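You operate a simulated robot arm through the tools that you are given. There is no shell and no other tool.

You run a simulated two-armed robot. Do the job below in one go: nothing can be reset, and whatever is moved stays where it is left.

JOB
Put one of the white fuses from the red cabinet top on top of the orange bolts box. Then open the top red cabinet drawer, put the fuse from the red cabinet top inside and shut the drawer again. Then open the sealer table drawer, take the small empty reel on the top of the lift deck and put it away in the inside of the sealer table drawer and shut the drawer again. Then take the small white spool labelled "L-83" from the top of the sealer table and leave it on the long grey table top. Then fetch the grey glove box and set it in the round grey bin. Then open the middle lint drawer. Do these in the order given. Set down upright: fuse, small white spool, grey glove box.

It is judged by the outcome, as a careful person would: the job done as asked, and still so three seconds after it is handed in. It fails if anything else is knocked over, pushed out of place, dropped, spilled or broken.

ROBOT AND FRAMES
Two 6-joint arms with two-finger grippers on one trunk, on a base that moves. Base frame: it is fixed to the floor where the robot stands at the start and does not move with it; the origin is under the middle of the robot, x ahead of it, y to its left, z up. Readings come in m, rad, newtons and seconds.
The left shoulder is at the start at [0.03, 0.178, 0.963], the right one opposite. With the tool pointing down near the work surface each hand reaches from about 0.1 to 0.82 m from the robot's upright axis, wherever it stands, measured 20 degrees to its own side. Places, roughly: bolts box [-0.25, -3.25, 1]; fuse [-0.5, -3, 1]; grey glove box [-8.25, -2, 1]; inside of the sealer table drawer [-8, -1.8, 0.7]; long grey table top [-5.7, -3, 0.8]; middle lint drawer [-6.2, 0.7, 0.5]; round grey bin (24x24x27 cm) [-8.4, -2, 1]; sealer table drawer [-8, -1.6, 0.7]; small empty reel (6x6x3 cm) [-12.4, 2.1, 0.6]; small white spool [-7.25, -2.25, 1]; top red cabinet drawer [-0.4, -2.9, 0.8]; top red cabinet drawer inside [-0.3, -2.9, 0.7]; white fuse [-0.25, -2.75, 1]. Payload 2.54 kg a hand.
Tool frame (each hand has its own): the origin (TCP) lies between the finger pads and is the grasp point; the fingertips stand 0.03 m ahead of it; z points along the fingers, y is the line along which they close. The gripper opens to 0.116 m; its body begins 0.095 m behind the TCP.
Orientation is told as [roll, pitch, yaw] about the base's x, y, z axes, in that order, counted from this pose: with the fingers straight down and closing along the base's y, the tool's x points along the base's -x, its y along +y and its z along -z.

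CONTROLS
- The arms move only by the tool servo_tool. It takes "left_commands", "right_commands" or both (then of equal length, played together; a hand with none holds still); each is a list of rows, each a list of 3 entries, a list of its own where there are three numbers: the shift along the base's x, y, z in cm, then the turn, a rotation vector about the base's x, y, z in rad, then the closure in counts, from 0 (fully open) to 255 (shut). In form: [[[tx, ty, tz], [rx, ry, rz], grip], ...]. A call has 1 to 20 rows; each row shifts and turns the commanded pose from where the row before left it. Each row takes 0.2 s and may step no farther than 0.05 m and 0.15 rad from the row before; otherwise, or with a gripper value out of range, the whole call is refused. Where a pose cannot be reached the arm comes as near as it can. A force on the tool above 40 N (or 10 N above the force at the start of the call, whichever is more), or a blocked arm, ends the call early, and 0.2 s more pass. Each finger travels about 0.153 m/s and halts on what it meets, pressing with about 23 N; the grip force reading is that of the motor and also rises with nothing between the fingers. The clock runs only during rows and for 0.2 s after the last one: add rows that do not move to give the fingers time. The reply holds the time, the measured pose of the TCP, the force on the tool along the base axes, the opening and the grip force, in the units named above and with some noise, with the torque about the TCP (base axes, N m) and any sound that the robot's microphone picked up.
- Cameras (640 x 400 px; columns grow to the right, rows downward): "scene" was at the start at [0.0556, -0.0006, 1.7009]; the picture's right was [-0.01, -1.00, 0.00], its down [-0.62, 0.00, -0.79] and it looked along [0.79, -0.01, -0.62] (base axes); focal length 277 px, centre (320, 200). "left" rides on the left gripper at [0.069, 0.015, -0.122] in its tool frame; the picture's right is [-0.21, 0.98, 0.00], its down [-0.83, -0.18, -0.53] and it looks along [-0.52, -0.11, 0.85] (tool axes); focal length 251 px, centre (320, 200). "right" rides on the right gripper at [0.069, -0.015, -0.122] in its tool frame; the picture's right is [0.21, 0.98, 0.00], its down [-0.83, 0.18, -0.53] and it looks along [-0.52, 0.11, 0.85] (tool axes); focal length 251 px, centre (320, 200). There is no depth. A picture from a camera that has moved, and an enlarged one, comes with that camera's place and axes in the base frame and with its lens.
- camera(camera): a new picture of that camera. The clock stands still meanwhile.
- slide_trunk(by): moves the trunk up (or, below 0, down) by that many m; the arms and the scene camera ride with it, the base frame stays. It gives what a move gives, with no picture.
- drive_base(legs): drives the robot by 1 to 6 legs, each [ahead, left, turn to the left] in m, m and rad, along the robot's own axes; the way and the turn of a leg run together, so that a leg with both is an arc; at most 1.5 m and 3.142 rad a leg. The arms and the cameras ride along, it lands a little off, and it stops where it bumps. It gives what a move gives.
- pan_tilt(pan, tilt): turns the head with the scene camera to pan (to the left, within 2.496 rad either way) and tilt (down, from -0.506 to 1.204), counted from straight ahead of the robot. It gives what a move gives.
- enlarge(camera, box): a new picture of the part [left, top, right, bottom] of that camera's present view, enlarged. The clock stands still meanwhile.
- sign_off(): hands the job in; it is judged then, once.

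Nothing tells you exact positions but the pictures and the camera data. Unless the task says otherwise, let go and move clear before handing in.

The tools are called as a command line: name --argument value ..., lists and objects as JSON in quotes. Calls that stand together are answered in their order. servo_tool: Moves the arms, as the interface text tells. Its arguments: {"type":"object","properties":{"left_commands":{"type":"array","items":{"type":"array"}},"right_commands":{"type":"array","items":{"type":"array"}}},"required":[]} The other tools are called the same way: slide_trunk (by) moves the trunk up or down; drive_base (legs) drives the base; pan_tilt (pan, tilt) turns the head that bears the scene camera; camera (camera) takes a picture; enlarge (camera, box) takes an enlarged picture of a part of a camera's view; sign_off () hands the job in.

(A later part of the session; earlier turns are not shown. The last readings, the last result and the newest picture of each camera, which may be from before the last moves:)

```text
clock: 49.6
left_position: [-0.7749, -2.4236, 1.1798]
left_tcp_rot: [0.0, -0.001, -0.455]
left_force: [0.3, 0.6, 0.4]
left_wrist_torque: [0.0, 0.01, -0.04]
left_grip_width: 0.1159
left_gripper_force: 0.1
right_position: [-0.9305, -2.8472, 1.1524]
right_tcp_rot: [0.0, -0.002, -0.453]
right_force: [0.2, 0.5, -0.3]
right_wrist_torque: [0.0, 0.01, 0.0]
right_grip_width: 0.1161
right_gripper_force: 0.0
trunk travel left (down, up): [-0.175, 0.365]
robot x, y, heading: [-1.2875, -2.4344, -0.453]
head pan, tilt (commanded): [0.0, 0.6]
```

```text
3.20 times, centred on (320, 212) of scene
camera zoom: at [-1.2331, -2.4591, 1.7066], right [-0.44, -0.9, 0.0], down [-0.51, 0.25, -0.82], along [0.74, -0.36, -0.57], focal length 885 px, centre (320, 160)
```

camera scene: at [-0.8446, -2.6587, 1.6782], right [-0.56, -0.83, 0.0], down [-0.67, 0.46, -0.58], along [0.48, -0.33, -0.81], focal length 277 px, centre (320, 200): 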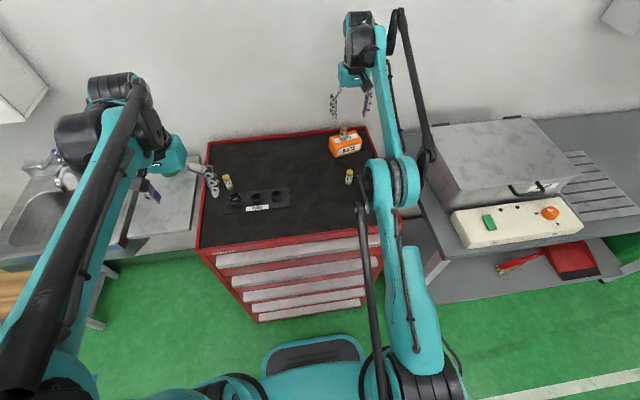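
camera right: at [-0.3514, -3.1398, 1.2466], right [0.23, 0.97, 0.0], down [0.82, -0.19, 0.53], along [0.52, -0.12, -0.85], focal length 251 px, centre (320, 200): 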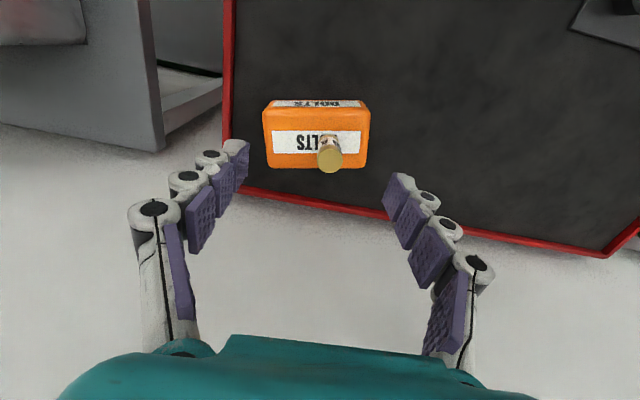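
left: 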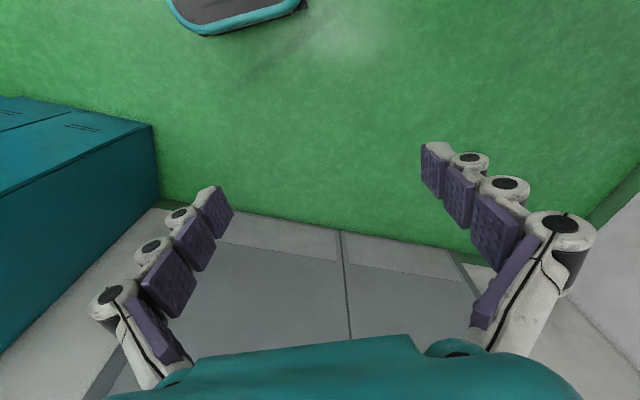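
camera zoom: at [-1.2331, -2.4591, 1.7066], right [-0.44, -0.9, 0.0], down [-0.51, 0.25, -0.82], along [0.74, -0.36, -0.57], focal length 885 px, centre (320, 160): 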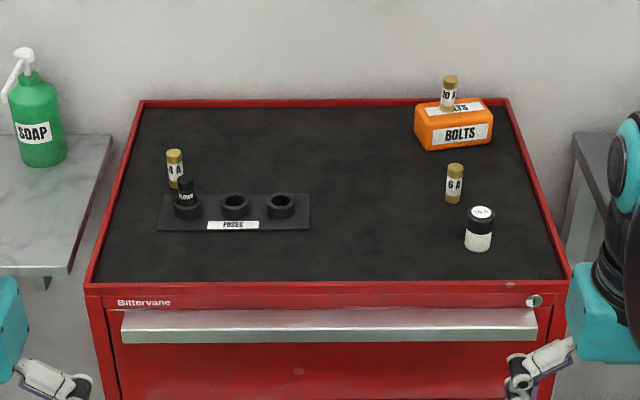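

The drawer handle is a grey lip across the full width, about z 0.87–0.91. I'll turn the left hand to point forward with its fingers closing vertically; its camera will then show the lip from the side.

servo_tool --left_commands '[[[0, 0, 0], [0.03984, -0.11545, -0.08637], 0], [[0, 0, 0], [0.03984, -0.11545, -0.08637], 0], [[0, 0, 0], [0.03984, -0.11545, -0.08637], 0], [[0, 0, 0], [0.03984, -0.11545, -0.08637], 0], [[0, 0, 0], [0.03984, -0.11545, -0.08637], 0], [[0, 0, 0], [0.03984, -0.11545, -0.08637], 0], [[0, 0, 0], [0.03984, -0.11545, -0.08637], 0], [[0, 0, 0], [0.03984, -0.11545, -0.08637], 0], [[0, 0, 0], [0.03984, -0.11545, -0.08637], 0], [[0, 0, 0], [0.03984, -0.11545, -0.08637], 0], [[0, 0, 0], [0.03984, -0.11545, -0.08637], 0], [[0, 0, 0], [0.03984, -0.11545, -0.08637], 0], [[0, 0, 0], [0.03984, -0.11545, -0.08637], 0], [[0, 0, 0], [0.03984, -0.11545, -0.08637], 0], [[0, 0, 0], [0, 0, 0], 0]]'

camera --camera "left"

camera --camera "scene"

```text
clock: 52.8
left_position: [-0.7756, -2.4253, 1.1761]
left_tcp_rot: [1.476, -0.062, -1.969]
left_force: [-0.2, 0.7, -0.2]
left_wrist_torque: [-0.01, -0.03, 0.0]
left_grip_width: 0.1161
left_gripper_force: 0.0
left hand out of reach, approached as far as the arm can: row 13, 14
right_position: [-0.9307, -2.8464, 1.1528]
right_tcp_rot: [-0.001, 0.0, -0.455]
right_force: [-0.3, 0.8, -0.6]
right_wrist_torque: [0.01, -0.03, -0.01]
right_grip_width: 0.1157
right_gripper_force: 0.1
trunk travel left (down, up): [-0.175, 0.365]
robot x, y, heading: [-1.282, -2.4311, -0.453]
head pan, tilt (commanded): [0.0, 0.6]
```

```text
taken
camera left: at [-0.8585, -2.3129, 1.1971], right [0.03, -0.18, 0.98], down [-0.83, -0.56, -0.08], along [0.56, -0.81, -0.16], focal length 251 px, centre (320, 200)
```

left: 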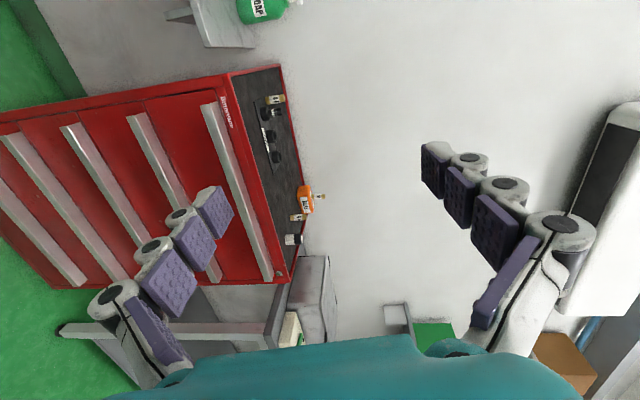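

```text
taken
camera scene: at [-1.2339, -2.4588, 1.7068], right [-0.44, -0.9, 0.0], down [-0.51, 0.25, -0.83], along [0.74, -0.36, -0.56], focal length 277 px, centre (320, 200)
```

scene: 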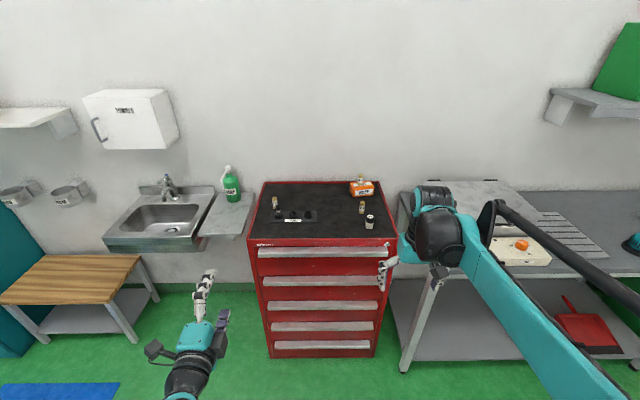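

The hand is nearly level, pitched about 5° down, and the handle is in view. I'll bring it forward and down to stand in front of the top drawer's lip, still well clear.

servo_tool --left_commands '[[[3.596, -1.751, -2], [0, 0, 0], 0], [[3.596, -1.751, -2], [0, 0, 0], 0], [[3.596, -1.751, -2], [0, 0, 0], 0], [[3.596, -1.751, -2], [0, 0, 0], 0], [[3.596, -1.751, -2], [0, 0, 0], 0], [[-1.444, -2.967, -3], [0, 0, 0], 0], [[-1.444, -2.967, -3], [0, 0, 0], 0], [[-1.444, -2.967, -3], [0, 0, 0], 0], [[-1.444, -2.967, -3], [0, 0, 0], 0], [[-1.444, -2.967, -3], [0, 0, 0], 0], [[-1.444, -2.967, -3], [0, 0, 0], 0], [[0, 0, 0], [0, 0, 0], 0]]'

camera --camera "left"

camera --camera "scene"

```text
clock: 55.4
left_position: [-0.625, -2.7298, 0.9636]
left_tcp_rot: [1.476, -0.062, -1.967]
left_force: [-0.4, -1.0, -0.1]
left_wrist_torque: [0.04, 0.02, -0.04]
left_grip_width: 0.1162
left_gripper_force: 0.0
left hand out of reach, approached as far as the arm can: row 6, 7, 8, 9, 10, 11
right_position: [-0.9309, -2.8467, 1.1537]
right_tcp_rot: [-0.001, -0.001, -0.454]
right_force: [0.0, -0.1, 0.9]
right_wrist_torque: [-0.01, -0.02, 0.02]
right_grip_width: 0.116
right_gripper_force: 0.1
trunk travel left (down, up): [-0.175, 0.365]
robot x, y, heading: [-1.285, -2.4332, -0.454]
head pan, tilt (commanded): [0.0, 0.6]
```

```text
taken
camera left: at [-0.7072, -2.6176, 0.9863], right [0.03, -0.18, 0.98], down [-0.83, -0.56, -0.08], along [0.56, -0.81, -0.16], focal length 251 px, centre (320, 200)
```

left: 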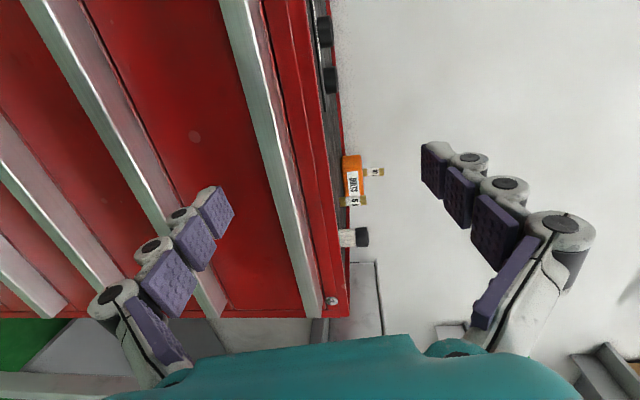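

```text
taken
camera scene: at [-1.2332, -2.4582, 1.7068], right [-0.44, -0.9, 0.0], down [-0.51, 0.25, -0.83], along [0.74, -0.36, -0.56], focal length 277 px, centre (320, 200)
```

scene: 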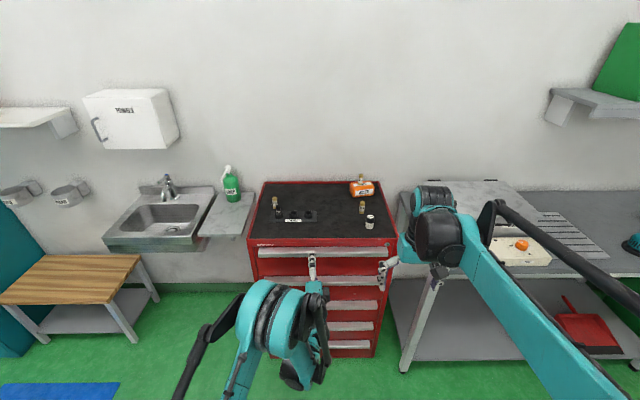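

The left hand is centred at the drawer but about 7 cm too high, and the arm won't go lower in this posture. I'll enlarge the handle's profile, then lower the trunk.

enlarge --camera "left" --box '[200, 0, 360, 100]'

enlarge --camera "left" --box '[260, 250, 360, 330]'

slide_trunk --by -0.07

camera --camera "left"

```text
4.00 times, centred on (280, 50) of left
camera zoom: at [-0.7072, -2.6176, 0.9863], right [0.03, -0.18, 0.98], down [-0.83, -0.56, -0.08], along [0.56, -0.81, -0.16], focal length 1006 px, centre (480, 800)
```

zoom: 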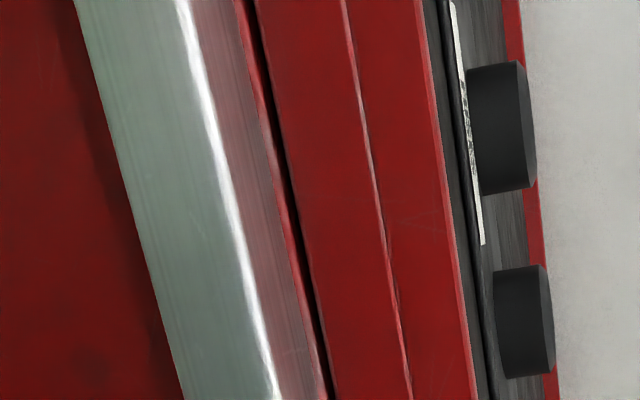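

```text
5.00 times, centred on (310, 290) of left
camera zoom: at [-0.7072, -2.6176, 0.9863], right [0.03, -0.18, 0.98], down [-0.83, -0.56, -0.08], along [0.56, -0.81, -0.16], focal length 1257 px, centre (370, -250)
```

zoom: 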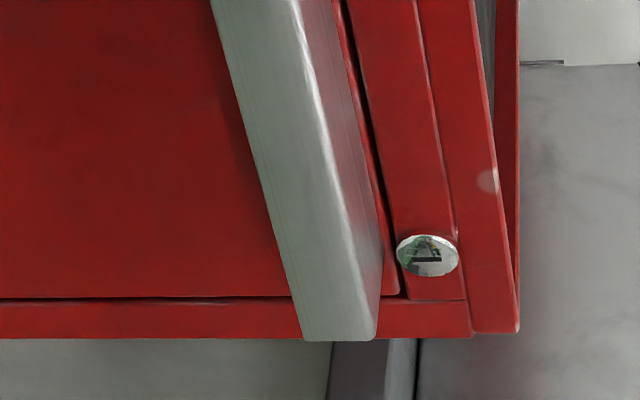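

```text
clock: 56.5
left_position: [-0.6243, -2.7291, 0.8936]
left_tcp_rot: [1.474, -0.062, -1.97]
left_force: [-0.1, 0.7, 0.2]
left_wrist_torque: [0.0, 0.0, 0.02]
left_grip_width: 0.116
left_gripper_force: 0.1
right_position: [-0.9306, -2.8469, 1.0837]
right_tcp_rot: [0.0, 0.001, -0.453]
right_force: [0.5, -0.3, 1.3]
right_wrist_torque: [-0.06, -0.02, -0.01]
right_grip_width: 0.1161
right_gripper_force: 0.0
trunk travel left (down, up): [-0.105, 0.435]
robot x, y, heading: [-1.2847, -2.4355, -0.452]
head pan, tilt (commanded): [0.0, 0.6]
```

```text
taken
camera left: at [-0.7071, -2.6178, 0.9167], right [0.03, -0.18, 0.98], down [-0.83, -0.56, -0.08], along [0.56, -0.81, -0.16], focal length 251 px, centre (320, 200)
```

left: 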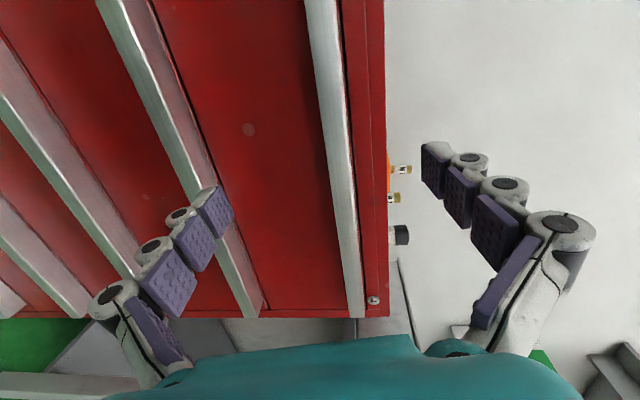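

The handle centre is at about z 0.89–0.90, level with the TCP, and roughly 12 cm ahead. I'll advance with the fingers open around the lip and check before closing.

servo_tool --left_commands '[[[3.2, -1.56, 0.2], [0, 0, 0], 0], [[3.2, -1.56, 0], [0, 0, 0], 0], [[2.4, -1.17, 0], [0, 0, 0], 0], [[0, 0, 0], [0, 0, 0], 0]]'

camera --camera "left"

```text
clock: 57.5
left_position: [-0.5355, -2.7715, 0.8961]
left_tcp_rot: [1.475, -0.063, -1.969]
left_force: [-0.5, -0.6, 0.0]
left_wrist_torque: [-0.05, 0.01, 0.01]
left_grip_width: 0.1157
left_gripper_force: 0.1
right_position: [-0.9307, -2.8477, 1.0824]
right_tcp_rot: [0.002, 0.0, -0.454]
right_force: [-1.3, 0.1, 0.5]
right_wrist_torque: [-0.02, 0.0, 0.0]
right_grip_width: 0.1155
right_gripper_force: 0.0
trunk travel left (down, up): [-0.105, 0.435]
robot x, y, heading: [-1.284, -2.4341, -0.461]
head pan, tilt (commanded): [0.0, 0.6]
```

```text
taken
camera left: at [-0.6188, -2.6591, 0.9186], right [0.03, -0.18, 0.98], down [-0.83, -0.55, -0.08], along [0.56, -0.81, -0.16], focal length 251 px, centre (320, 200)
```

left: 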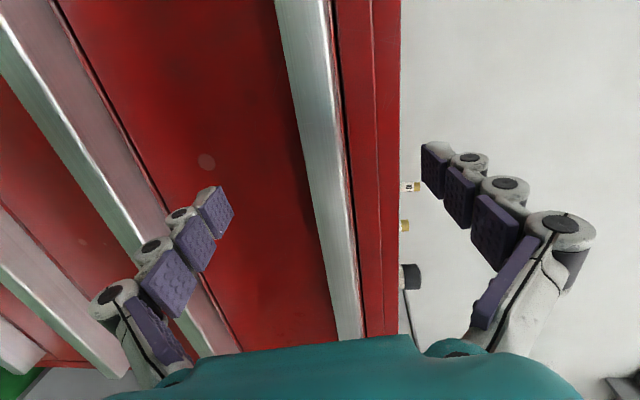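

The lip sits about 9 mm above the tool axis and is about 26 mm thick. I'll rise 0.8 cm, ease in 2 cm more and close on it.

servo_tool --left_commands '[[[0, 0, 0.8], [0, 0, 0], 0], [[1.0, -0.48, 0], [0, 0, 0], 0], [[1.0, -0.48, 0], [0, 0, 0], 0], [[0, 0, 0], [0, 0, 0], 0]]'

camera --camera "left"

```text
clock: 58.5
left_position: [-0.5156, -2.7818, 0.9029]
left_tcp_rot: [1.475, -0.063, -1.971]
left_force: [-0.7, -0.5, -0.3]
left_wrist_torque: [-0.03, 0.0, 0.01]
left_grip_width: 0.1161
left_gripper_force: 0.0
right_position: [-0.9304, -2.8475, 1.082]
right_tcp_rot: [-0.001, -0.001, -0.455]
right_force: [0.7, -0.3, 0.6]
right_wrist_torque: [-0.01, -0.02, 0.01]
right_grip_width: 0.116
right_gripper_force: 0.1
trunk travel left (down, up): [-0.105, 0.435]
robot x, y, heading: [-1.2898, -2.4317, -0.446]
head pan, tilt (commanded): [0.0, 0.6]
```

```text
taken
camera left: at [-0.5984, -2.6695, 0.9258], right [0.03, -0.18, 0.98], down [-0.83, -0.56, -0.08], along [0.56, -0.81, -0.16], focal length 251 px, centre (320, 200)
```

left: 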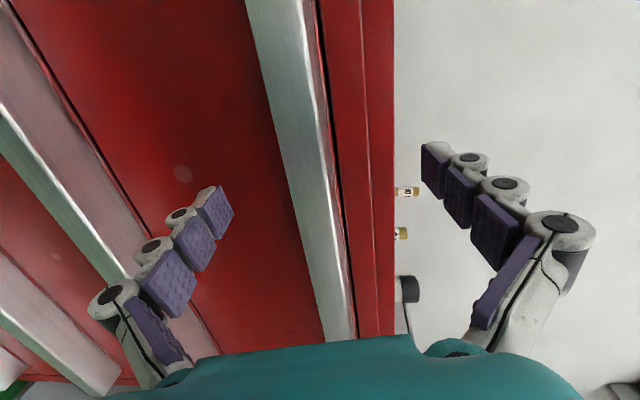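

Well aligned vertically. I'll ease in another centimetre, watching the force, and then close on the lip.

servo_tool --left_commands '[[[0.6, -0.29, 0], [0, 0, 0], 0], [[0.6, -0.29, 0], [0, 0, 0], 0], [[0, 0, 0], [0, 0, 0], 100], [[0, 0, 0], [0, 0, 0], 200], [[0, 0, 0], [0, 0, 0], 255], [[0, 0, 0], [0, 0, 0], 255], [[0, 0, 0], [0, 0, 0], 255]]'

camera --camera "left"

enlarge --camera "scene" --box '[240, 180, 400, 280]'

```text
clock: 59.6
left_position: [-0.5097, -2.7861, 0.9014]
left_tcp_rot: [1.471, -0.064, -1.969]
left_force: [-62.0, 31.4, -42.5]
left_wrist_torque: [0.78, 0.53, -0.99]
left_grip_width: 0.0242
left_gripper_force: 22.6
right_position: [-0.933, -2.8457, 1.0827]
right_tcp_rot: [0.0, -0.002, -0.454]
right_force: [-0.2, 0.3, -0.2]
right_wrist_torque: [0.03, 0.05, 0.01]
right_grip_width: 0.1159
right_gripper_force: 0.1
trunk travel left (down, up): [-0.105, 0.435]
robot x, y, heading: [-1.2889, -2.4347, -0.456]
head pan, tilt (commanded): [0.0, 0.6]
stopped in row 5 (left hand): the force on the tool passed its limit at 54 N (the readings are from after the stop); the commanded pose is now the measured one
```

```text
taken
camera left: at [-0.5921, -2.6744, 0.9236], right [0.03, -0.18, 0.98], down [-0.83, -0.55, -0.08], along [0.56, -0.81, -0.16], focal length 251 px, centre (320, 200)
```

left: 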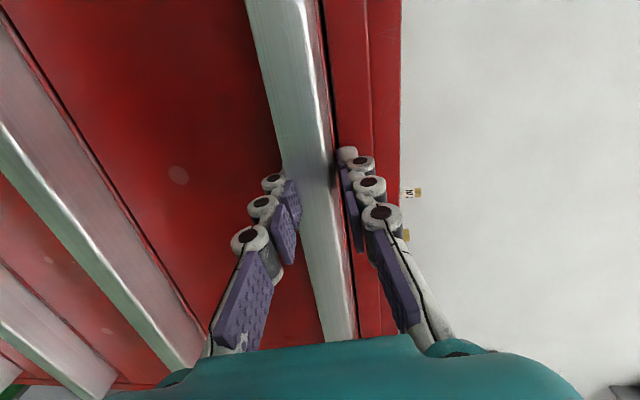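

```text
4.00 times, centred on (320, 230) of scene
camera zoom: at [-1.2357, -2.4574, 1.6359], right [-0.44, -0.9, 0.0], down [-0.51, 0.25, -0.83], along [0.74, -0.36, -0.56], focal length 1106 px, centre (320, 80)
```

zoom: 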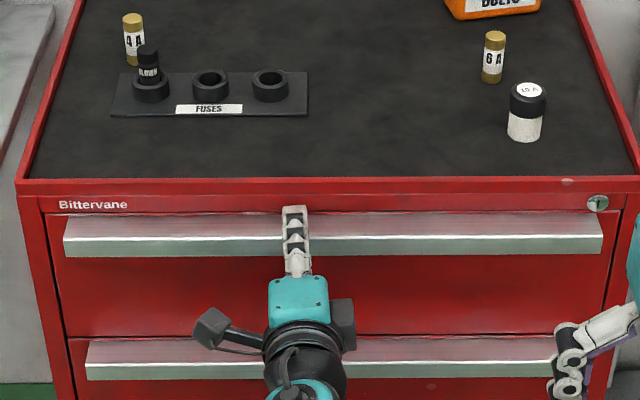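

The fingers have closed on the lip at 24 mm, but the wedge shape loads the hand backwards and down. I'll give a little that way to relax it, then start pulling.

servo_tool --left_commands '[[[-0.3, 0.15, -0.2], [0, 0, 0], 255], [[0, 0, 0], [0, 0, 0], 255]]'

```text
clock: 60.2
left_position: [-0.5102, -2.787, 0.9015]
left_tcp_rot: [1.475, -0.063, -1.971]
left_force: [-51.2, 21.1, -46.7]
left_wrist_torque: [0.06, -0.21, -0.51]
left_grip_width: 0.0204
left_gripper_force: 45.1
right_position: [-0.9327, -2.8458, 1.0822]
right_tcp_rot: [-0.001, -0.001, -0.455]
right_force: [-0.5, 0.4, -0.9]
right_wrist_torque: [-0.03, -0.03, -0.01]
right_grip_width: 0.116
right_gripper_force: 0.1
trunk travel left (down, up): [-0.105, 0.435]
robot x, y, heading: [-1.2849, -2.4303, -0.459]
head pan, tilt (commanded): [0.0, 0.6]
```

Still loaded, but it is holding. I'll pull back along the drawer's travel in small steps.

servo_tool --left_commands '[[[-0.9, 0.44, -0.2], [0, 0, 0], 255], [[-0.9, 0.44, 0], [0, 0, 0], 255], [[0, 0, 0], [0, 0, 0], 255]]'

camera --camera "left"

```text
clock: 61.0
left_position: [-0.5255, -2.7778, 0.9006]
left_tcp_rot: [1.477, -0.059, -1.969]
left_force: [-0.8, -5.3, 1.9]
left_wrist_torque: [0.49, -1.45, -1.0]
left_grip_width: 0.02
left_gripper_force: 45.0
right_position: [-0.9317, -2.8479, 1.0819]
right_tcp_rot: [0.0, -0.001, -0.454]
right_force: [0.2, 0.0, 0.4]
right_wrist_torque: [0.03, 0.02, 0.03]
right_grip_width: 0.1161
right_gripper_force: 0.0
trunk travel left (down, up): [-0.105, 0.435]
robot x, y, heading: [-1.2881, -2.4304, -0.457]
head pan, tilt (commanded): [0.0, 0.6]
```

```text
taken
camera left: at [-0.6088, -2.6664, 0.9233], right [0.02, -0.18, 0.98], down [-0.83, -0.55, -0.08], along [0.56, -0.81, -0.16], focal length 251 px, centre (320, 200)
```

left: 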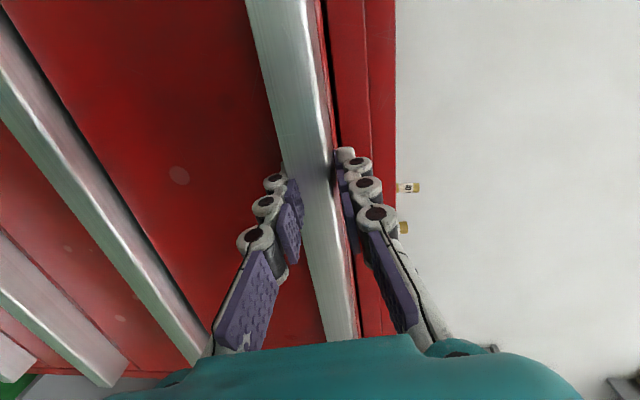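

The hand came back 1.5 cm with the lip still in its grip and the load gone, so the drawer seems to be moving. I'll keep pulling.

servo_tool --left_commands '[[[-1.35, 0.66, 0], [0, 0, 0], 255], [[-1.8, 0.88, 0], [0, 0, 0], 255], [[-1.8, 0.88, 0], [0, 0, 0], 255], [[0, 0, 0], [0, 0, 0], 255]]'

enlarge --camera "scene" --box '[220, 180, 420, 305]'

```text
clock: 62.0
left_position: [-0.5778, -2.7535, 0.9004]
left_tcp_rot: [1.476, -0.061, -1.974]
left_force: [-6.6, -10.2, 4.7]
left_wrist_torque: [-0.06, -1.4, -0.45]
left_grip_width: 0.0201
left_gripper_force: 45.2
right_position: [-0.9327, -2.8476, 1.0832]
right_tcp_rot: [0.0, -0.001, -0.454]
right_force: [0.2, 0.2, -0.4]
right_wrist_torque: [0.04, 0.02, 0.01]
right_grip_width: 0.1162
right_gripper_force: 0.1
trunk travel left (down, up): [-0.105, 0.435]
robot x, y, heading: [-1.2877, -2.4352, -0.453]
head pan, tilt (commanded): [0.0, 0.6]
```

```text
3.20 times, centred on (320, 242) of scene
camera zoom: at [-1.2357, -2.46, 1.6367], right [-0.44, -0.9, 0.0], down [-0.51, 0.25, -0.83], along [0.74, -0.36, -0.56], focal length 885 px, centre (320, 64)
```

zoom: 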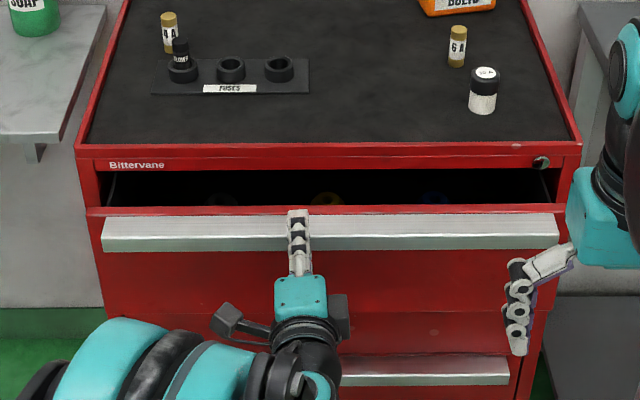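

The drawer is open about 7 cm with items inside. I'll continue to about 22 cm.

servo_tool --left_commands '[[[-1.8, 0.84, 0], [0, 0, 0], 255], [[-1.8, 0.84, 0], [0, 0, 0], 255], [[-1.8, 0.84, 0], [0, 0, 0], 255], [[-1.8, 0.84, 0], [0, 0, 0], 255], [[-1.8, 0.84, 0], [0, 0, 0], 255], [[-1.8, 0.84, 0], [0, 0, 0], 255], [[-1.8, 0.84, 0], [0, 0, 0], 255], [[0, 0, 0], [0, 0, 0], 255]]'

camera --camera "scene"

enlarge --camera "scene" --box '[220, 180, 420, 305]'

```text
clock: 62.9
left_position: [-0.6326, -2.7276, 0.9007]
left_tcp_rot: [1.467, -0.065, -1.963]
left_force: [-2.6, -0.3, -27.4]
left_wrist_torque: [0.3, -1.13, -0.89]
left_grip_width: 0.0206
left_gripper_force: 45.2
left hand out of reach, approached as far as the arm can: row 4
right_position: [-0.9319, -2.8478, 1.0824]
right_tcp_rot: [-0.001, 0.001, -0.453]
right_force: [0.7, 0.2, 1.1]
right_wrist_torque: [-0.01, 0.03, -0.05]
right_grip_width: 0.1161
right_gripper_force: 0.1
trunk travel left (down, up): [-0.105, 0.435]
robot x, y, heading: [-1.2882, -2.4348, -0.457]
head pan, tilt (commanded): [0.0, 0.6]
stopped in row 4 (left hand): the force on the tool passed its limit at 46 N (the readings are from after the stop); the commanded pose is now the measured one
```

```text
taken
camera scene: at [-1.2315, -2.4599, 1.6363], right [-0.44, -0.9, 0.0], down [-0.51, 0.25, -0.82], along [0.74, -0.36, -0.57], focal length 277 px, centre (320, 200)
```

scene: 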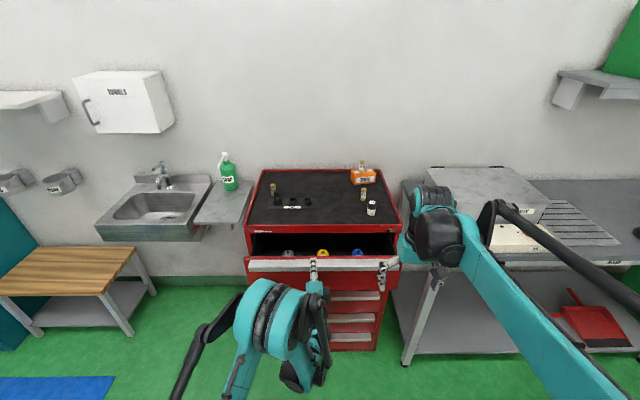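

```text
3.20 times, centred on (320, 242) of scene
camera zoom: at [-1.2315, -2.4599, 1.6363], right [-0.44, -0.9, 0.0], down [-0.51, 0.25, -0.82], along [0.74, -0.36, -0.57], focal length 885 px, centre (320, 64)
```

zoom: 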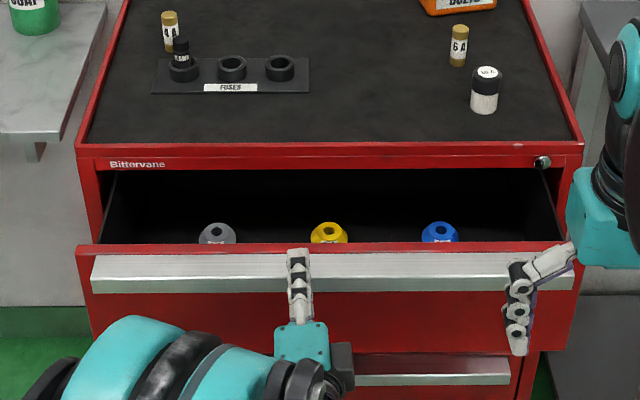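

My arm is at its inner limit, with the drawer about 13 cm open; grey, yellow and blue spools stand inside. I'll hold the handle and reverse the base slowly to open it further.

drive_base --legs '[[-0.06, 0, 0]]'

enlarge --camera "scene" --box '[220, 180, 420, 305]'

```text
clock: 63.9
left_position: [-0.6723, -2.7086, 0.9007]
left_tcp_rot: [1.466, -0.065, -1.963]
left_force: [-2.0, -0.1, -13.6]
left_wrist_torque: [-0.02, -1.34, -0.14]
left_grip_width: 0.0206
left_gripper_force: 44.5
right_position: [-0.9689, -2.8279, 1.0815]
right_tcp_rot: [0.0, 0.002, -0.456]
right_force: [-0.5, 0.0, 0.1]
right_wrist_torque: [0.04, 0.01, 0.04]
right_grip_width: 0.116
right_gripper_force: 0.1
trunk travel left (down, up): [-0.105, 0.435]
robot x, y, heading: [-1.3201, -2.4145, -0.455]
head pan, tilt (commanded): [0.0, 0.6]
stopped in leg 1: the force on the tool passed its limit at 43 N (the readings are from after the stop); the commanded pose is now the measured one
```

```text
3.20 times, centred on (320, 242) of scene
camera zoom: at [-1.2722, -2.4403, 1.6367], right [-0.44, -0.9, 0.0], down [-0.51, 0.25, -0.82], along [0.74, -0.36, -0.57], focal length 885 px, centre (320, 64)
```

zoom: 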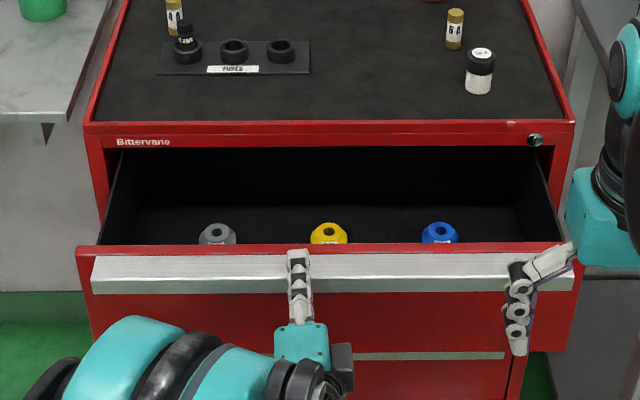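

Now about 17 cm open. A bit more reversing will give the hand room behind the spools.

drive_base --legs '[[-0.03, 0, 0]]'

drive_base --legs '[[-0.03, 0, 0]]'

drive_base --legs '[[-0.03, 0, 0]]'

enlarge --camera "scene" --box '[220, 180, 420, 305]'

```text
clock: 64.7
left_position: [-0.699, -2.6956, 0.9013]
left_tcp_rot: [1.467, -0.066, -1.963]
left_force: [-1.6, -2.9, -17.0]
left_wrist_torque: [0.05, -1.26, -0.47]
left_grip_width: 0.0204
left_gripper_force: 45.0
right_position: [-0.9977, -2.8151, 1.0808]
right_tcp_rot: [0.001, 0.001, -0.454]
right_force: [-0.1, -0.2, 0.3]
right_wrist_torque: [-0.03, -0.04, 0.01]
right_grip_width: 0.1159
right_gripper_force: 0.1
trunk travel left (down, up): [-0.105, 0.435]
robot x, y, heading: [-1.3527, -2.4009, -0.453]
head pan, tilt (commanded): [0.0, 0.6]
```

```text
clock: 65.5
left_position: [-0.7266, -2.683, 0.9012]
left_tcp_rot: [1.467, -0.066, -1.962]
left_force: [-0.9, -1.0, -15.2]
left_wrist_torque: [0.15, -1.33, -0.33]
left_grip_width: 0.0205
left_gripper_force: 45.2
right_position: [-1.0227, -2.8021, 1.0809]
right_tcp_rot: [-0.001, 0.002, -0.452]
right_force: [-0.4, -0.1, -0.1]
right_wrist_torque: [0.04, -0.01, 0.01]
right_grip_width: 0.1161
right_gripper_force: 0.0
trunk travel left (down, up): [-0.105, 0.435]
robot x, y, heading: [-1.38, -2.3907, -0.457]
head pan, tilt (commanded): [0.0, 0.6]
```

```text
clock: 66.4
left_position: [-0.7537, -2.6707, 0.9012]
left_tcp_rot: [1.466, -0.067, -1.964]
left_force: [-1.5, -1.1, -13.4]
left_wrist_torque: [0.07, -1.31, -0.27]
left_grip_width: 0.0204
left_gripper_force: 44.8
right_position: [-1.0519, -2.7891, 1.0838]
right_tcp_rot: [0.0, 0.003, -0.455]
right_force: [0.1, 0.4, -0.4]
right_wrist_torque: [0.0, 0.05, 0.0]
right_grip_width: 0.1159
right_gripper_force: 0.1
trunk travel left (down, up): [-0.105, 0.435]
robot x, y, heading: [-1.4036, -2.3734, -0.455]
head pan, tilt (commanded): [0.0, 0.6]
```

```text
3.20 times, centred on (320, 242) of scene
camera zoom: at [-1.3531, -2.4011, 1.6366], right [-0.44, -0.9, 0.0], down [-0.51, 0.25, -0.82], along [0.74, -0.36, -0.57], focal length 885 px, centre (320, 64)
```

zoom: 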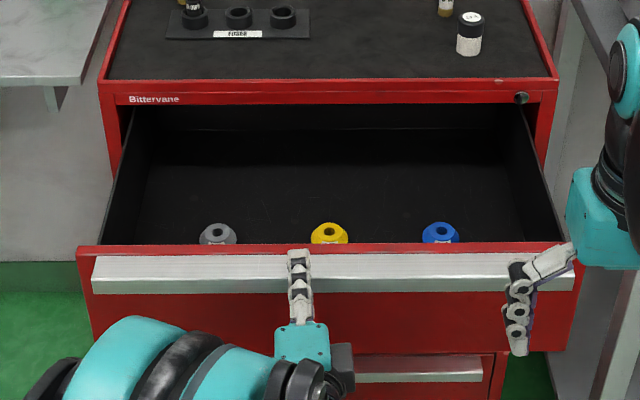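

The drawer is about 27 cm open, with clear black floor behind the three spools. I'll release the handle and back away from it.

servo_tool --left_commands '[[[0, 0, 0], [0, 0, 0], 200], [[0, 0, 0], [0, 0, 0], 100], [[0, 0, 0], [0, 0, 0], 0], [[0, 0, 0], [0, 0, 0], 0], [[0, 0, 0], [0, 0, 0], 0]]'

drive_base --legs '[[-0.12, 0, 0]]'

camera --camera "scene"

camera --camera "left"

```text
clock: 67.6
left_position: [-0.7547, -2.6691, 0.9012]
left_tcp_rot: [1.47, -0.066, -1.965]
left_force: [0.8, 0.6, -0.5]
left_wrist_torque: [-0.02, 0.02, -0.01]
left_grip_width: 0.116
left_gripper_force: 0.0
right_position: [-1.0529, -2.7882, 1.0827]
right_tcp_rot: [0.001, -0.001, -0.454]
right_force: [-0.4, 0.1, 0.6]
right_wrist_torque: [0.03, -0.01, 0.0]
right_grip_width: 0.1158
right_gripper_force: 0.0
trunk travel left (down, up): [-0.105, 0.435]
robot x, y, heading: [-1.4078, -2.3769, -0.455]
head pan, tilt (commanded): [0.0, 0.6]
```

```text
clock: 68.8
left_position: [-0.8646, -2.6175, 0.9017]
left_tcp_rot: [1.47, -0.067, -1.967]
left_force: [-1.1, 0.0, -0.6]
left_wrist_torque: [0.02, 0.0, -0.01]
left_grip_width: 0.1161
left_gripper_force: 0.1
right_position: [-1.1645, -2.7346, 1.0827]
right_tcp_rot: [0.0, -0.002, -0.458]
right_force: [-0.2, 0.0, 0.0]
right_wrist_torque: [-0.03, -0.05, 0.02]
right_grip_width: 0.116
right_gripper_force: 0.0
trunk travel left (down, up): [-0.105, 0.435]
robot x, y, heading: [-1.5166, -2.321, -0.455]
head pan, tilt (commanded): [0.0, 0.6]
```

```text
taken
camera scene: at [-1.4656, -2.3459, 1.6368], right [-0.44, -0.9, 0.0], down [-0.51, 0.25, -0.83], along [0.74, -0.36, -0.56], focal length 277 px, centre (320, 200)
```

scene: 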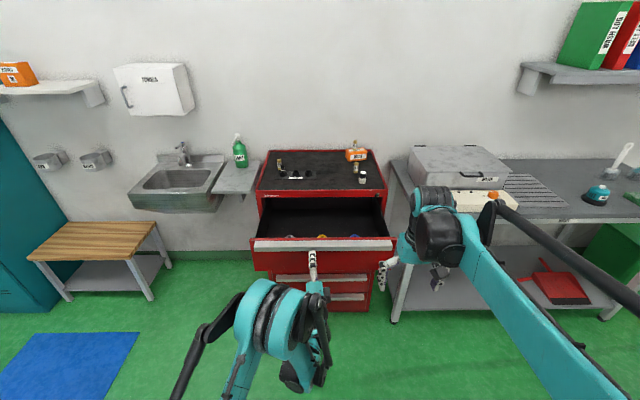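

```text
taken
camera left: at [-0.9481, -2.5051, 0.9253], right [0.03, -0.18, 0.98], down [-0.83, -0.56, -0.07], along [0.56, -0.81, -0.16], focal length 251 px, centre (320, 200)
```

left: 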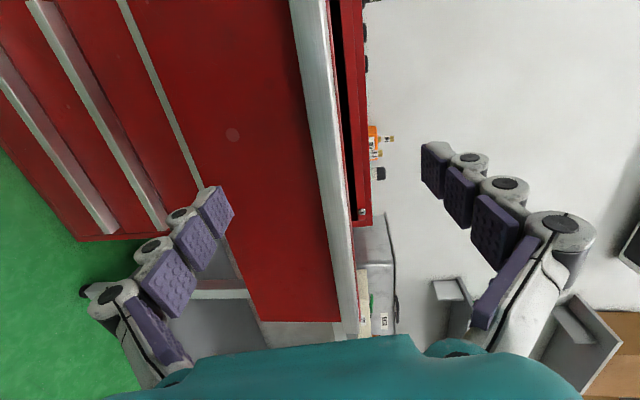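

The drawer stays open and the left hand is clear. I'll raise the trunk back to its former height and move the left hand up and aside so the right arm can work.

slide_trunk --by 0.07

servo_tool --left_commands '[[[0, 0, 3.5], [0, 0, 0], 0], [[0, 0, 3.5], [0, 0, 0], 0], [[0, 0, 3.5], [0, 0, 0], 0], [[0, 0, 3.5], [0, 0, 0], 0], [[1.76, 3.6, 0], [0, 0, 0], 0], [[1.76, 3.6, 0], [0, 0, 0], 0], [[1.76, 3.6, 0], [0, 0, 0], 0], [[1.76, 3.6, 0], [0, 0, 0], 0], [[1.76, 3.6, 0], [0, 0, 0], 0], [[0, 0, 0], [0, 0, 0], 0]]'

camera --camera "scene"

```text
clock: 69.9
left_position: [-0.8635, -2.6172, 0.971]
left_tcp_rot: [1.469, -0.067, -1.966]
left_force: [0.1, -0.6, 0.1]
left_wrist_torque: [-0.03, 0.01, -0.01]
left_grip_width: 0.1163
left_gripper_force: 0.0
right_position: [-1.1639, -2.7358, 1.1517]
right_tcp_rot: [0.0, -0.001, -0.457]
right_force: [0.2, 1.0, -0.6]
right_wrist_torque: [0.0, 0.03, -0.01]
right_grip_width: 0.1161
right_gripper_force: 0.0
trunk travel left (down, up): [-0.175, 0.365]
robot x, y, heading: [-1.5134, -2.3197, -0.461]
head pan, tilt (commanded): [0.0, 0.6]
```

```text
clock: 72.1
left_position: [-0.7768, -2.4355, 1.1105]
left_tcp_rot: [1.467, -0.063, -1.967]
left_force: [0.6, -0.2, -0.1]
left_wrist_torque: [0.01, 0.01, 0.03]
left_grip_width: 0.1159
left_gripper_force: 0.1
right_position: [-1.1634, -2.7368, 1.152]
right_tcp_rot: [0.001, 0.0, -0.456]
right_force: [0.2, -0.8, 0.2]
right_wrist_torque: [0.02, 0.0, 0.02]
right_grip_width: 0.1159
right_gripper_force: 0.1
trunk travel left (down, up): [-0.175, 0.365]
robot x, y, heading: [-1.5148, -2.3188, -0.456]
head pan, tilt (commanded): [0.0, 0.6]
```

```text
taken
camera scene: at [-1.4641, -2.3477, 1.7067], right [-0.44, -0.9, 0.0], down [-0.51, 0.25, -0.83], along [0.74, -0.36, -0.56], focal length 277 px, centre (320, 200)
```

scene: 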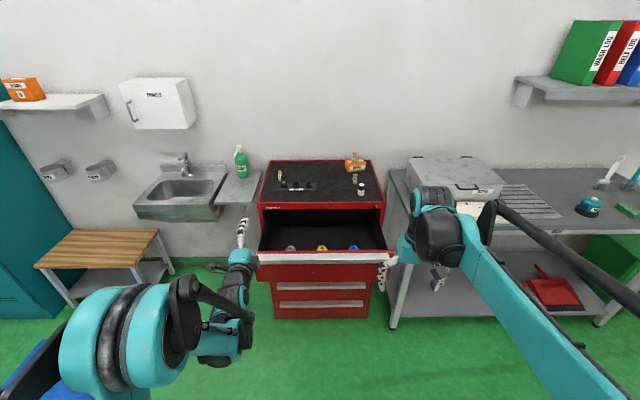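

Everything is clear, so I'll drive forward until the black-capped fuse is within the right hand's reach. The open drawer's handle will end up about 0.36 m from my axis, in front of the base.

drive_base --legs '[[0.3, 0, 0], [0.17, 0, 0]]'

pan_tilt --pan -0.1 --tilt 0.95

camera --camera "scene"

camera --camera "right"

```text
clock: 75.2
left_position: [-0.3558, -2.639, 1.109]
left_tcp_rot: [1.469, -0.064, -1.964]
left_force: [1.1, 0.0, -0.3]
left_wrist_torque: [0.0, 0.01, -0.02]
left_grip_width: 0.1159
left_gripper_force: 0.1
right_position: [-0.7414, -2.9422, 1.1512]
right_tcp_rot: [-0.001, 0.002, -0.455]
right_force: [0.2, -0.1, -1.2]
right_wrist_torque: [0.02, 0.05, 0.02]
right_grip_width: 0.1161
right_gripper_force: 0.0
trunk travel left (down, up): [-0.175, 0.365]
robot x, y, heading: [-1.0981, -2.5257, -0.459]
head pan, tilt (commanded): [0.0, 0.6]
```

```text
clock: 76.0
left_position: [-0.3574, -2.6406, 1.1094]
left_tcp_rot: [1.469, -0.067, -1.965]
left_force: [-0.1, 0.1, -0.9]
left_wrist_torque: [0.02, 0.01, 0.03]
left_grip_width: 0.116
left_gripper_force: 0.0
right_position: [-0.7421, -2.9399, 1.1523]
right_tcp_rot: [0.0, -0.001, -0.454]
right_force: [-0.5, -0.7, -0.4]
right_wrist_torque: [-0.02, 0.01, -0.01]
right_grip_width: 0.1162
right_gripper_force: 0.0
trunk travel left (down, up): [-0.175, 0.365]
robot x, y, heading: [-1.0951, -2.5248, -0.454]
head pan, tilt (commanded): [-0.099, 0.949]
```

```text
taken
camera scene: at [-1.062, -2.5514, 1.6784], right [-0.53, -0.85, 0.0], down [-0.69, 0.43, -0.58], along [0.5, -0.31, -0.81], focal length 277 px, centre (320, 200)
```

scene: 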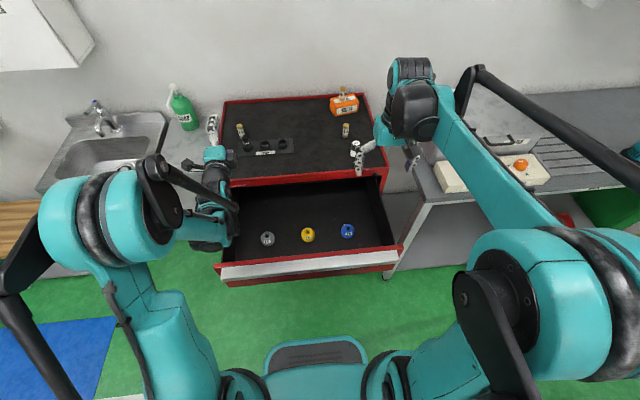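

```text
taken
camera right: at [-0.8122, -2.9239, 1.2744], right [0.24, 0.97, 0.0], down [0.82, -0.2, 0.53], along [0.52, -0.13, -0.85], focal length 251 px, centre (320, 200)
```

right: 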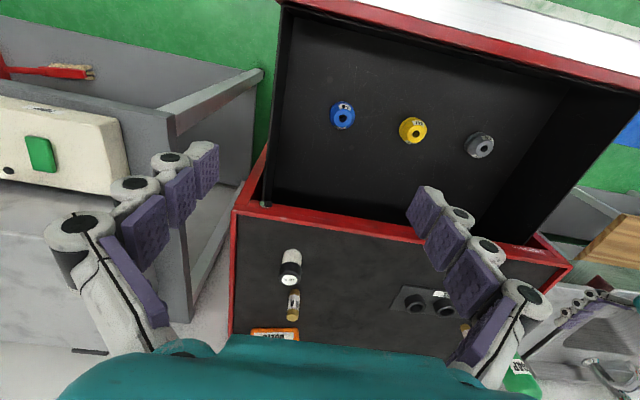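

I can see straight into the drawer, and the black-capped fuse is at about [-0.503, -3.053]. I'll move the right hand above it.

servo_tool --right_commands '[[[3.98, -1.88, 0], [0, 0, 0], 0], [[3.98, -1.88, 0], [0, 0, 0], 0], [[3.98, -1.88, 0], [0, 0, 0], 0], [[3.98, -1.88, 0], [0, 0, 0], 0], [[3.98, -1.88, 0], [0, 0, 0], 0], [[3.98, -1.88, 0], [0, 0, 0], 0], [[0, 0, -4.5], [0, 0, 0], 0], [[0, 0, -4.5], [0, 0, 0], 0], [[0, 0, 0], [0, 0, 0], 0]]'

camera --camera "right"

```text
clock: 78.0
left_position: [-0.3573, -2.6389, 1.1108]
left_tcp_rot: [1.47, -0.066, -1.966]
left_force: [-0.4, -0.1, 0.3]
left_wrist_torque: [0.01, -0.01, -0.02]
left_grip_width: 0.1161
left_gripper_force: 0.2
right_position: [-0.5121, -3.0485, 1.0624]
right_tcp_rot: [0.0, -0.001, -0.454]
right_force: [-0.3, 0.6, 0.3]
right_wrist_torque: [-0.02, -0.04, 0.01]
right_grip_width: 0.1161
right_gripper_force: 0.1
right hand out of reach, approached as far as the arm can: row 6
trunk travel left (down, up): [-0.175, 0.365]
robot x, y, heading: [-1.0973, -2.5267, -0.452]
head pan, tilt (commanded): [-0.099, 0.949]
```

```text
taken
camera right: at [-0.581, -3.0318, 1.1849], right [0.24, 0.97, 0.0], down [0.82, -0.2, 0.53], along [0.52, -0.13, -0.85], focal length 251 px, centre (320, 200)
```

right: 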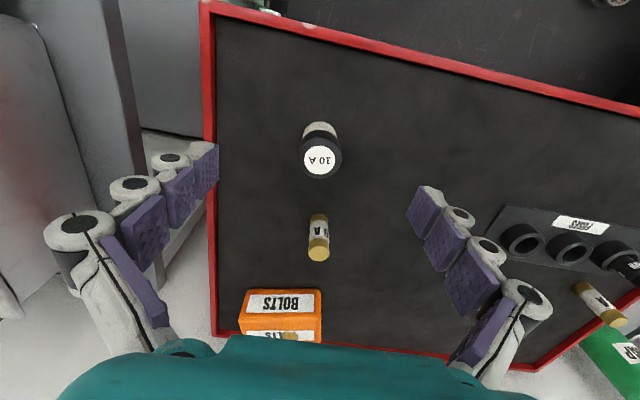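

The fuse is centred sideways and about 1 cm further forward. I'll correct while lowering, since reach improves lower down, and check before closing.

servo_tool --right_commands '[[[0, 0, -2], [0, 0, 0], 0], [[1.0, -0.25, -1], [0, 0, 0], 0], [[0, 0, -1], [0, 0, 0], 0], [[0, 0, 0], [0, 0, 0], 0]]'

camera --camera "right"

```text
clock: 79.0
left_position: [-0.3568, -2.639, 1.1092]
left_tcp_rot: [1.469, -0.065, -1.965]
left_force: [0.5, -0.9, 0.1]
left_wrist_torque: [-0.02, 0.01, -0.03]
left_grip_width: 0.1163
left_gripper_force: 0.1
right_position: [-0.5033, -3.0512, 1.021]
right_tcp_rot: [0.0, 0.0, -0.456]
right_force: [1.0, 0.1, 0.0]
right_wrist_torque: [0.02, 0.05, -0.01]
right_grip_width: 0.116
right_gripper_force: 0.1
trunk travel left (down, up): [-0.175, 0.365]
robot x, y, heading: [-1.0982, -2.5237, -0.456]
head pan, tilt (commanded): [-0.099, 0.949]
```

```text
taken
camera right: at [-0.5725, -3.0345, 1.1433], right [0.24, 0.97, 0.0], down [0.82, -0.2, 0.53], along [0.52, -0.13, -0.85], focal length 251 px, centre (320, 200)
```

right: 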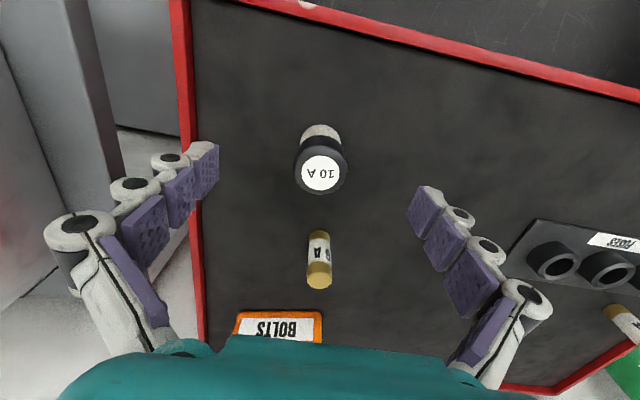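

Centred now. I'll lower around the fuse and close the grip.

servo_tool --right_commands '[[[0, 0, -2.3], [0, 0, 0], 0], [[0, 0, -2.2], [0, 0, 0], 0], [[0, 0, 0], [0, 0, 0], 0], [[0, 0, 0], [0, 0, 0], 120], [[0, 0, 0], [0, 0, 0], 255], [[0, 0, 0], [0, 0, 0], 255], [[0, 0, 0], [0, 0, 0], 255]]'

camera --camera "right"

```text
clock: 80.6
left_position: [-0.3567, -2.6402, 1.1101]
left_tcp_rot: [1.47, -0.067, -1.966]
left_force: [0.1, 0.9, -0.2]
left_wrist_torque: [-0.02, -0.03, -0.01]
left_grip_width: 0.1159
left_gripper_force: 0.1
right_position: [-0.5041, -3.0511, 0.9769]
right_tcp_rot: [0.0, 0.0, -0.455]
right_force: [0.3, -0.8, -0.1]
right_wrist_torque: [-0.01, -0.01, 0.03]
right_grip_width: 0.0337
right_gripper_force: 23.2
trunk travel left (down, up): [-0.175, 0.365]
robot x, y, heading: [-1.0954, -2.5242, -0.451]
head pan, tilt (commanded): [-0.099, 0.949]
```

```text
taken
camera right: at [-0.5727, -3.0348, 1.0987], right [0.24, 0.97, 0.0], down [0.82, -0.2, 0.53], along [0.52, -0.13, -0.85], focal length 251 px, centre (320, 200)
```

right: 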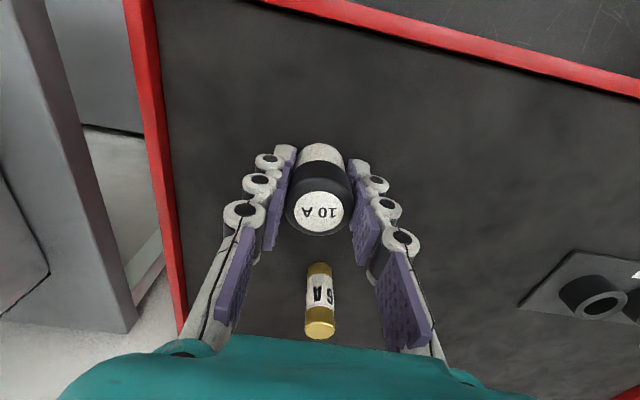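

The fuse is held at 34 mm. The drawer floor looks to be near z 0.75 and the spools stand in one row, so I'll set it behind the gap between blue and yellow, around [-0.61, -2.863]. Lift and carry over first.

servo_tool --right_commands '[[[0, 0, 2], [0, 0, 0], 255], [[0, 0, 4], [0, 0, 0], 255], [[0, 0, 4], [0, 0, 0], 255], [[-0.5, 0.3, 2], [0, 0, 0], 255], [[-2.1, 3.7, 0], [0, 0, 0], 255], [[-2.1, 3.7, 0], [0, 0, 0], 255], [[-2.1, 3.7, 0], [0, 0, 0], 255], [[-2.1, 3.7, 0], [0, 0, 0], 255], [[-1.75, 3.73, 0], [0, 0, 0], 255], [[0, 0, 0], [0, 0, 0], 255]]'

camera --camera "right"

camera --camera "scene"

```text
clock: 82.8
left_position: [-0.3574, -2.641, 1.1102]
left_tcp_rot: [1.469, -0.065, -1.965]
left_force: [0.3, -0.6, -0.1]
left_wrist_torque: [0.02, 0.02, -0.01]
left_grip_width: 0.1163
left_gripper_force: 0.1
right_position: [-0.6109, -2.8621, 1.0967]
right_tcp_rot: [0.0, -0.001, -0.455]
right_force: [0.9, 0.2, -1.1]
right_wrist_torque: [0.04, 0.03, -0.02]
right_grip_width: 0.0337
right_gripper_force: 23.1
trunk travel left (down, up): [-0.175, 0.365]
robot x, y, heading: [-1.0957, -2.5255, -0.46]
head pan, tilt (commanded): [-0.099, 0.949]
```

```text
taken
camera right: at [-0.6795, -2.8457, 1.2192], right [0.24, 0.97, 0.0], down [0.82, -0.2, 0.53], along [0.52, -0.13, -0.85], focal length 251 px, centre (320, 200)
```

right: 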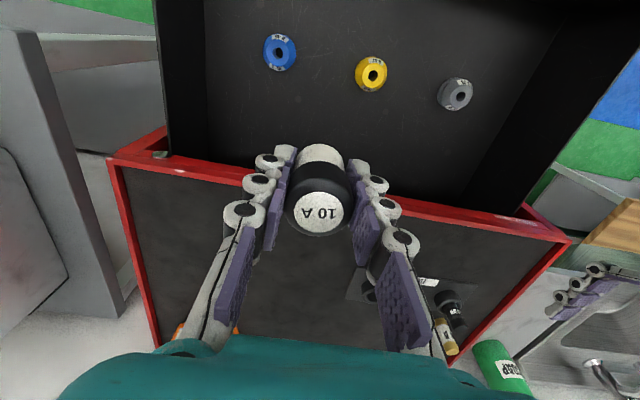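

```text
taken
camera scene: at [-1.0613, -2.5525, 1.6783], right [-0.53, -0.85, 0.0], down [-0.69, 0.43, -0.58], along [0.49, -0.31, -0.81], focal length 277 px, centre (320, 200)
```

scene: 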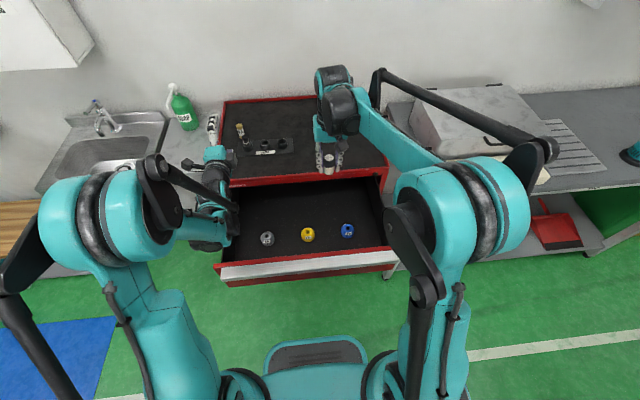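

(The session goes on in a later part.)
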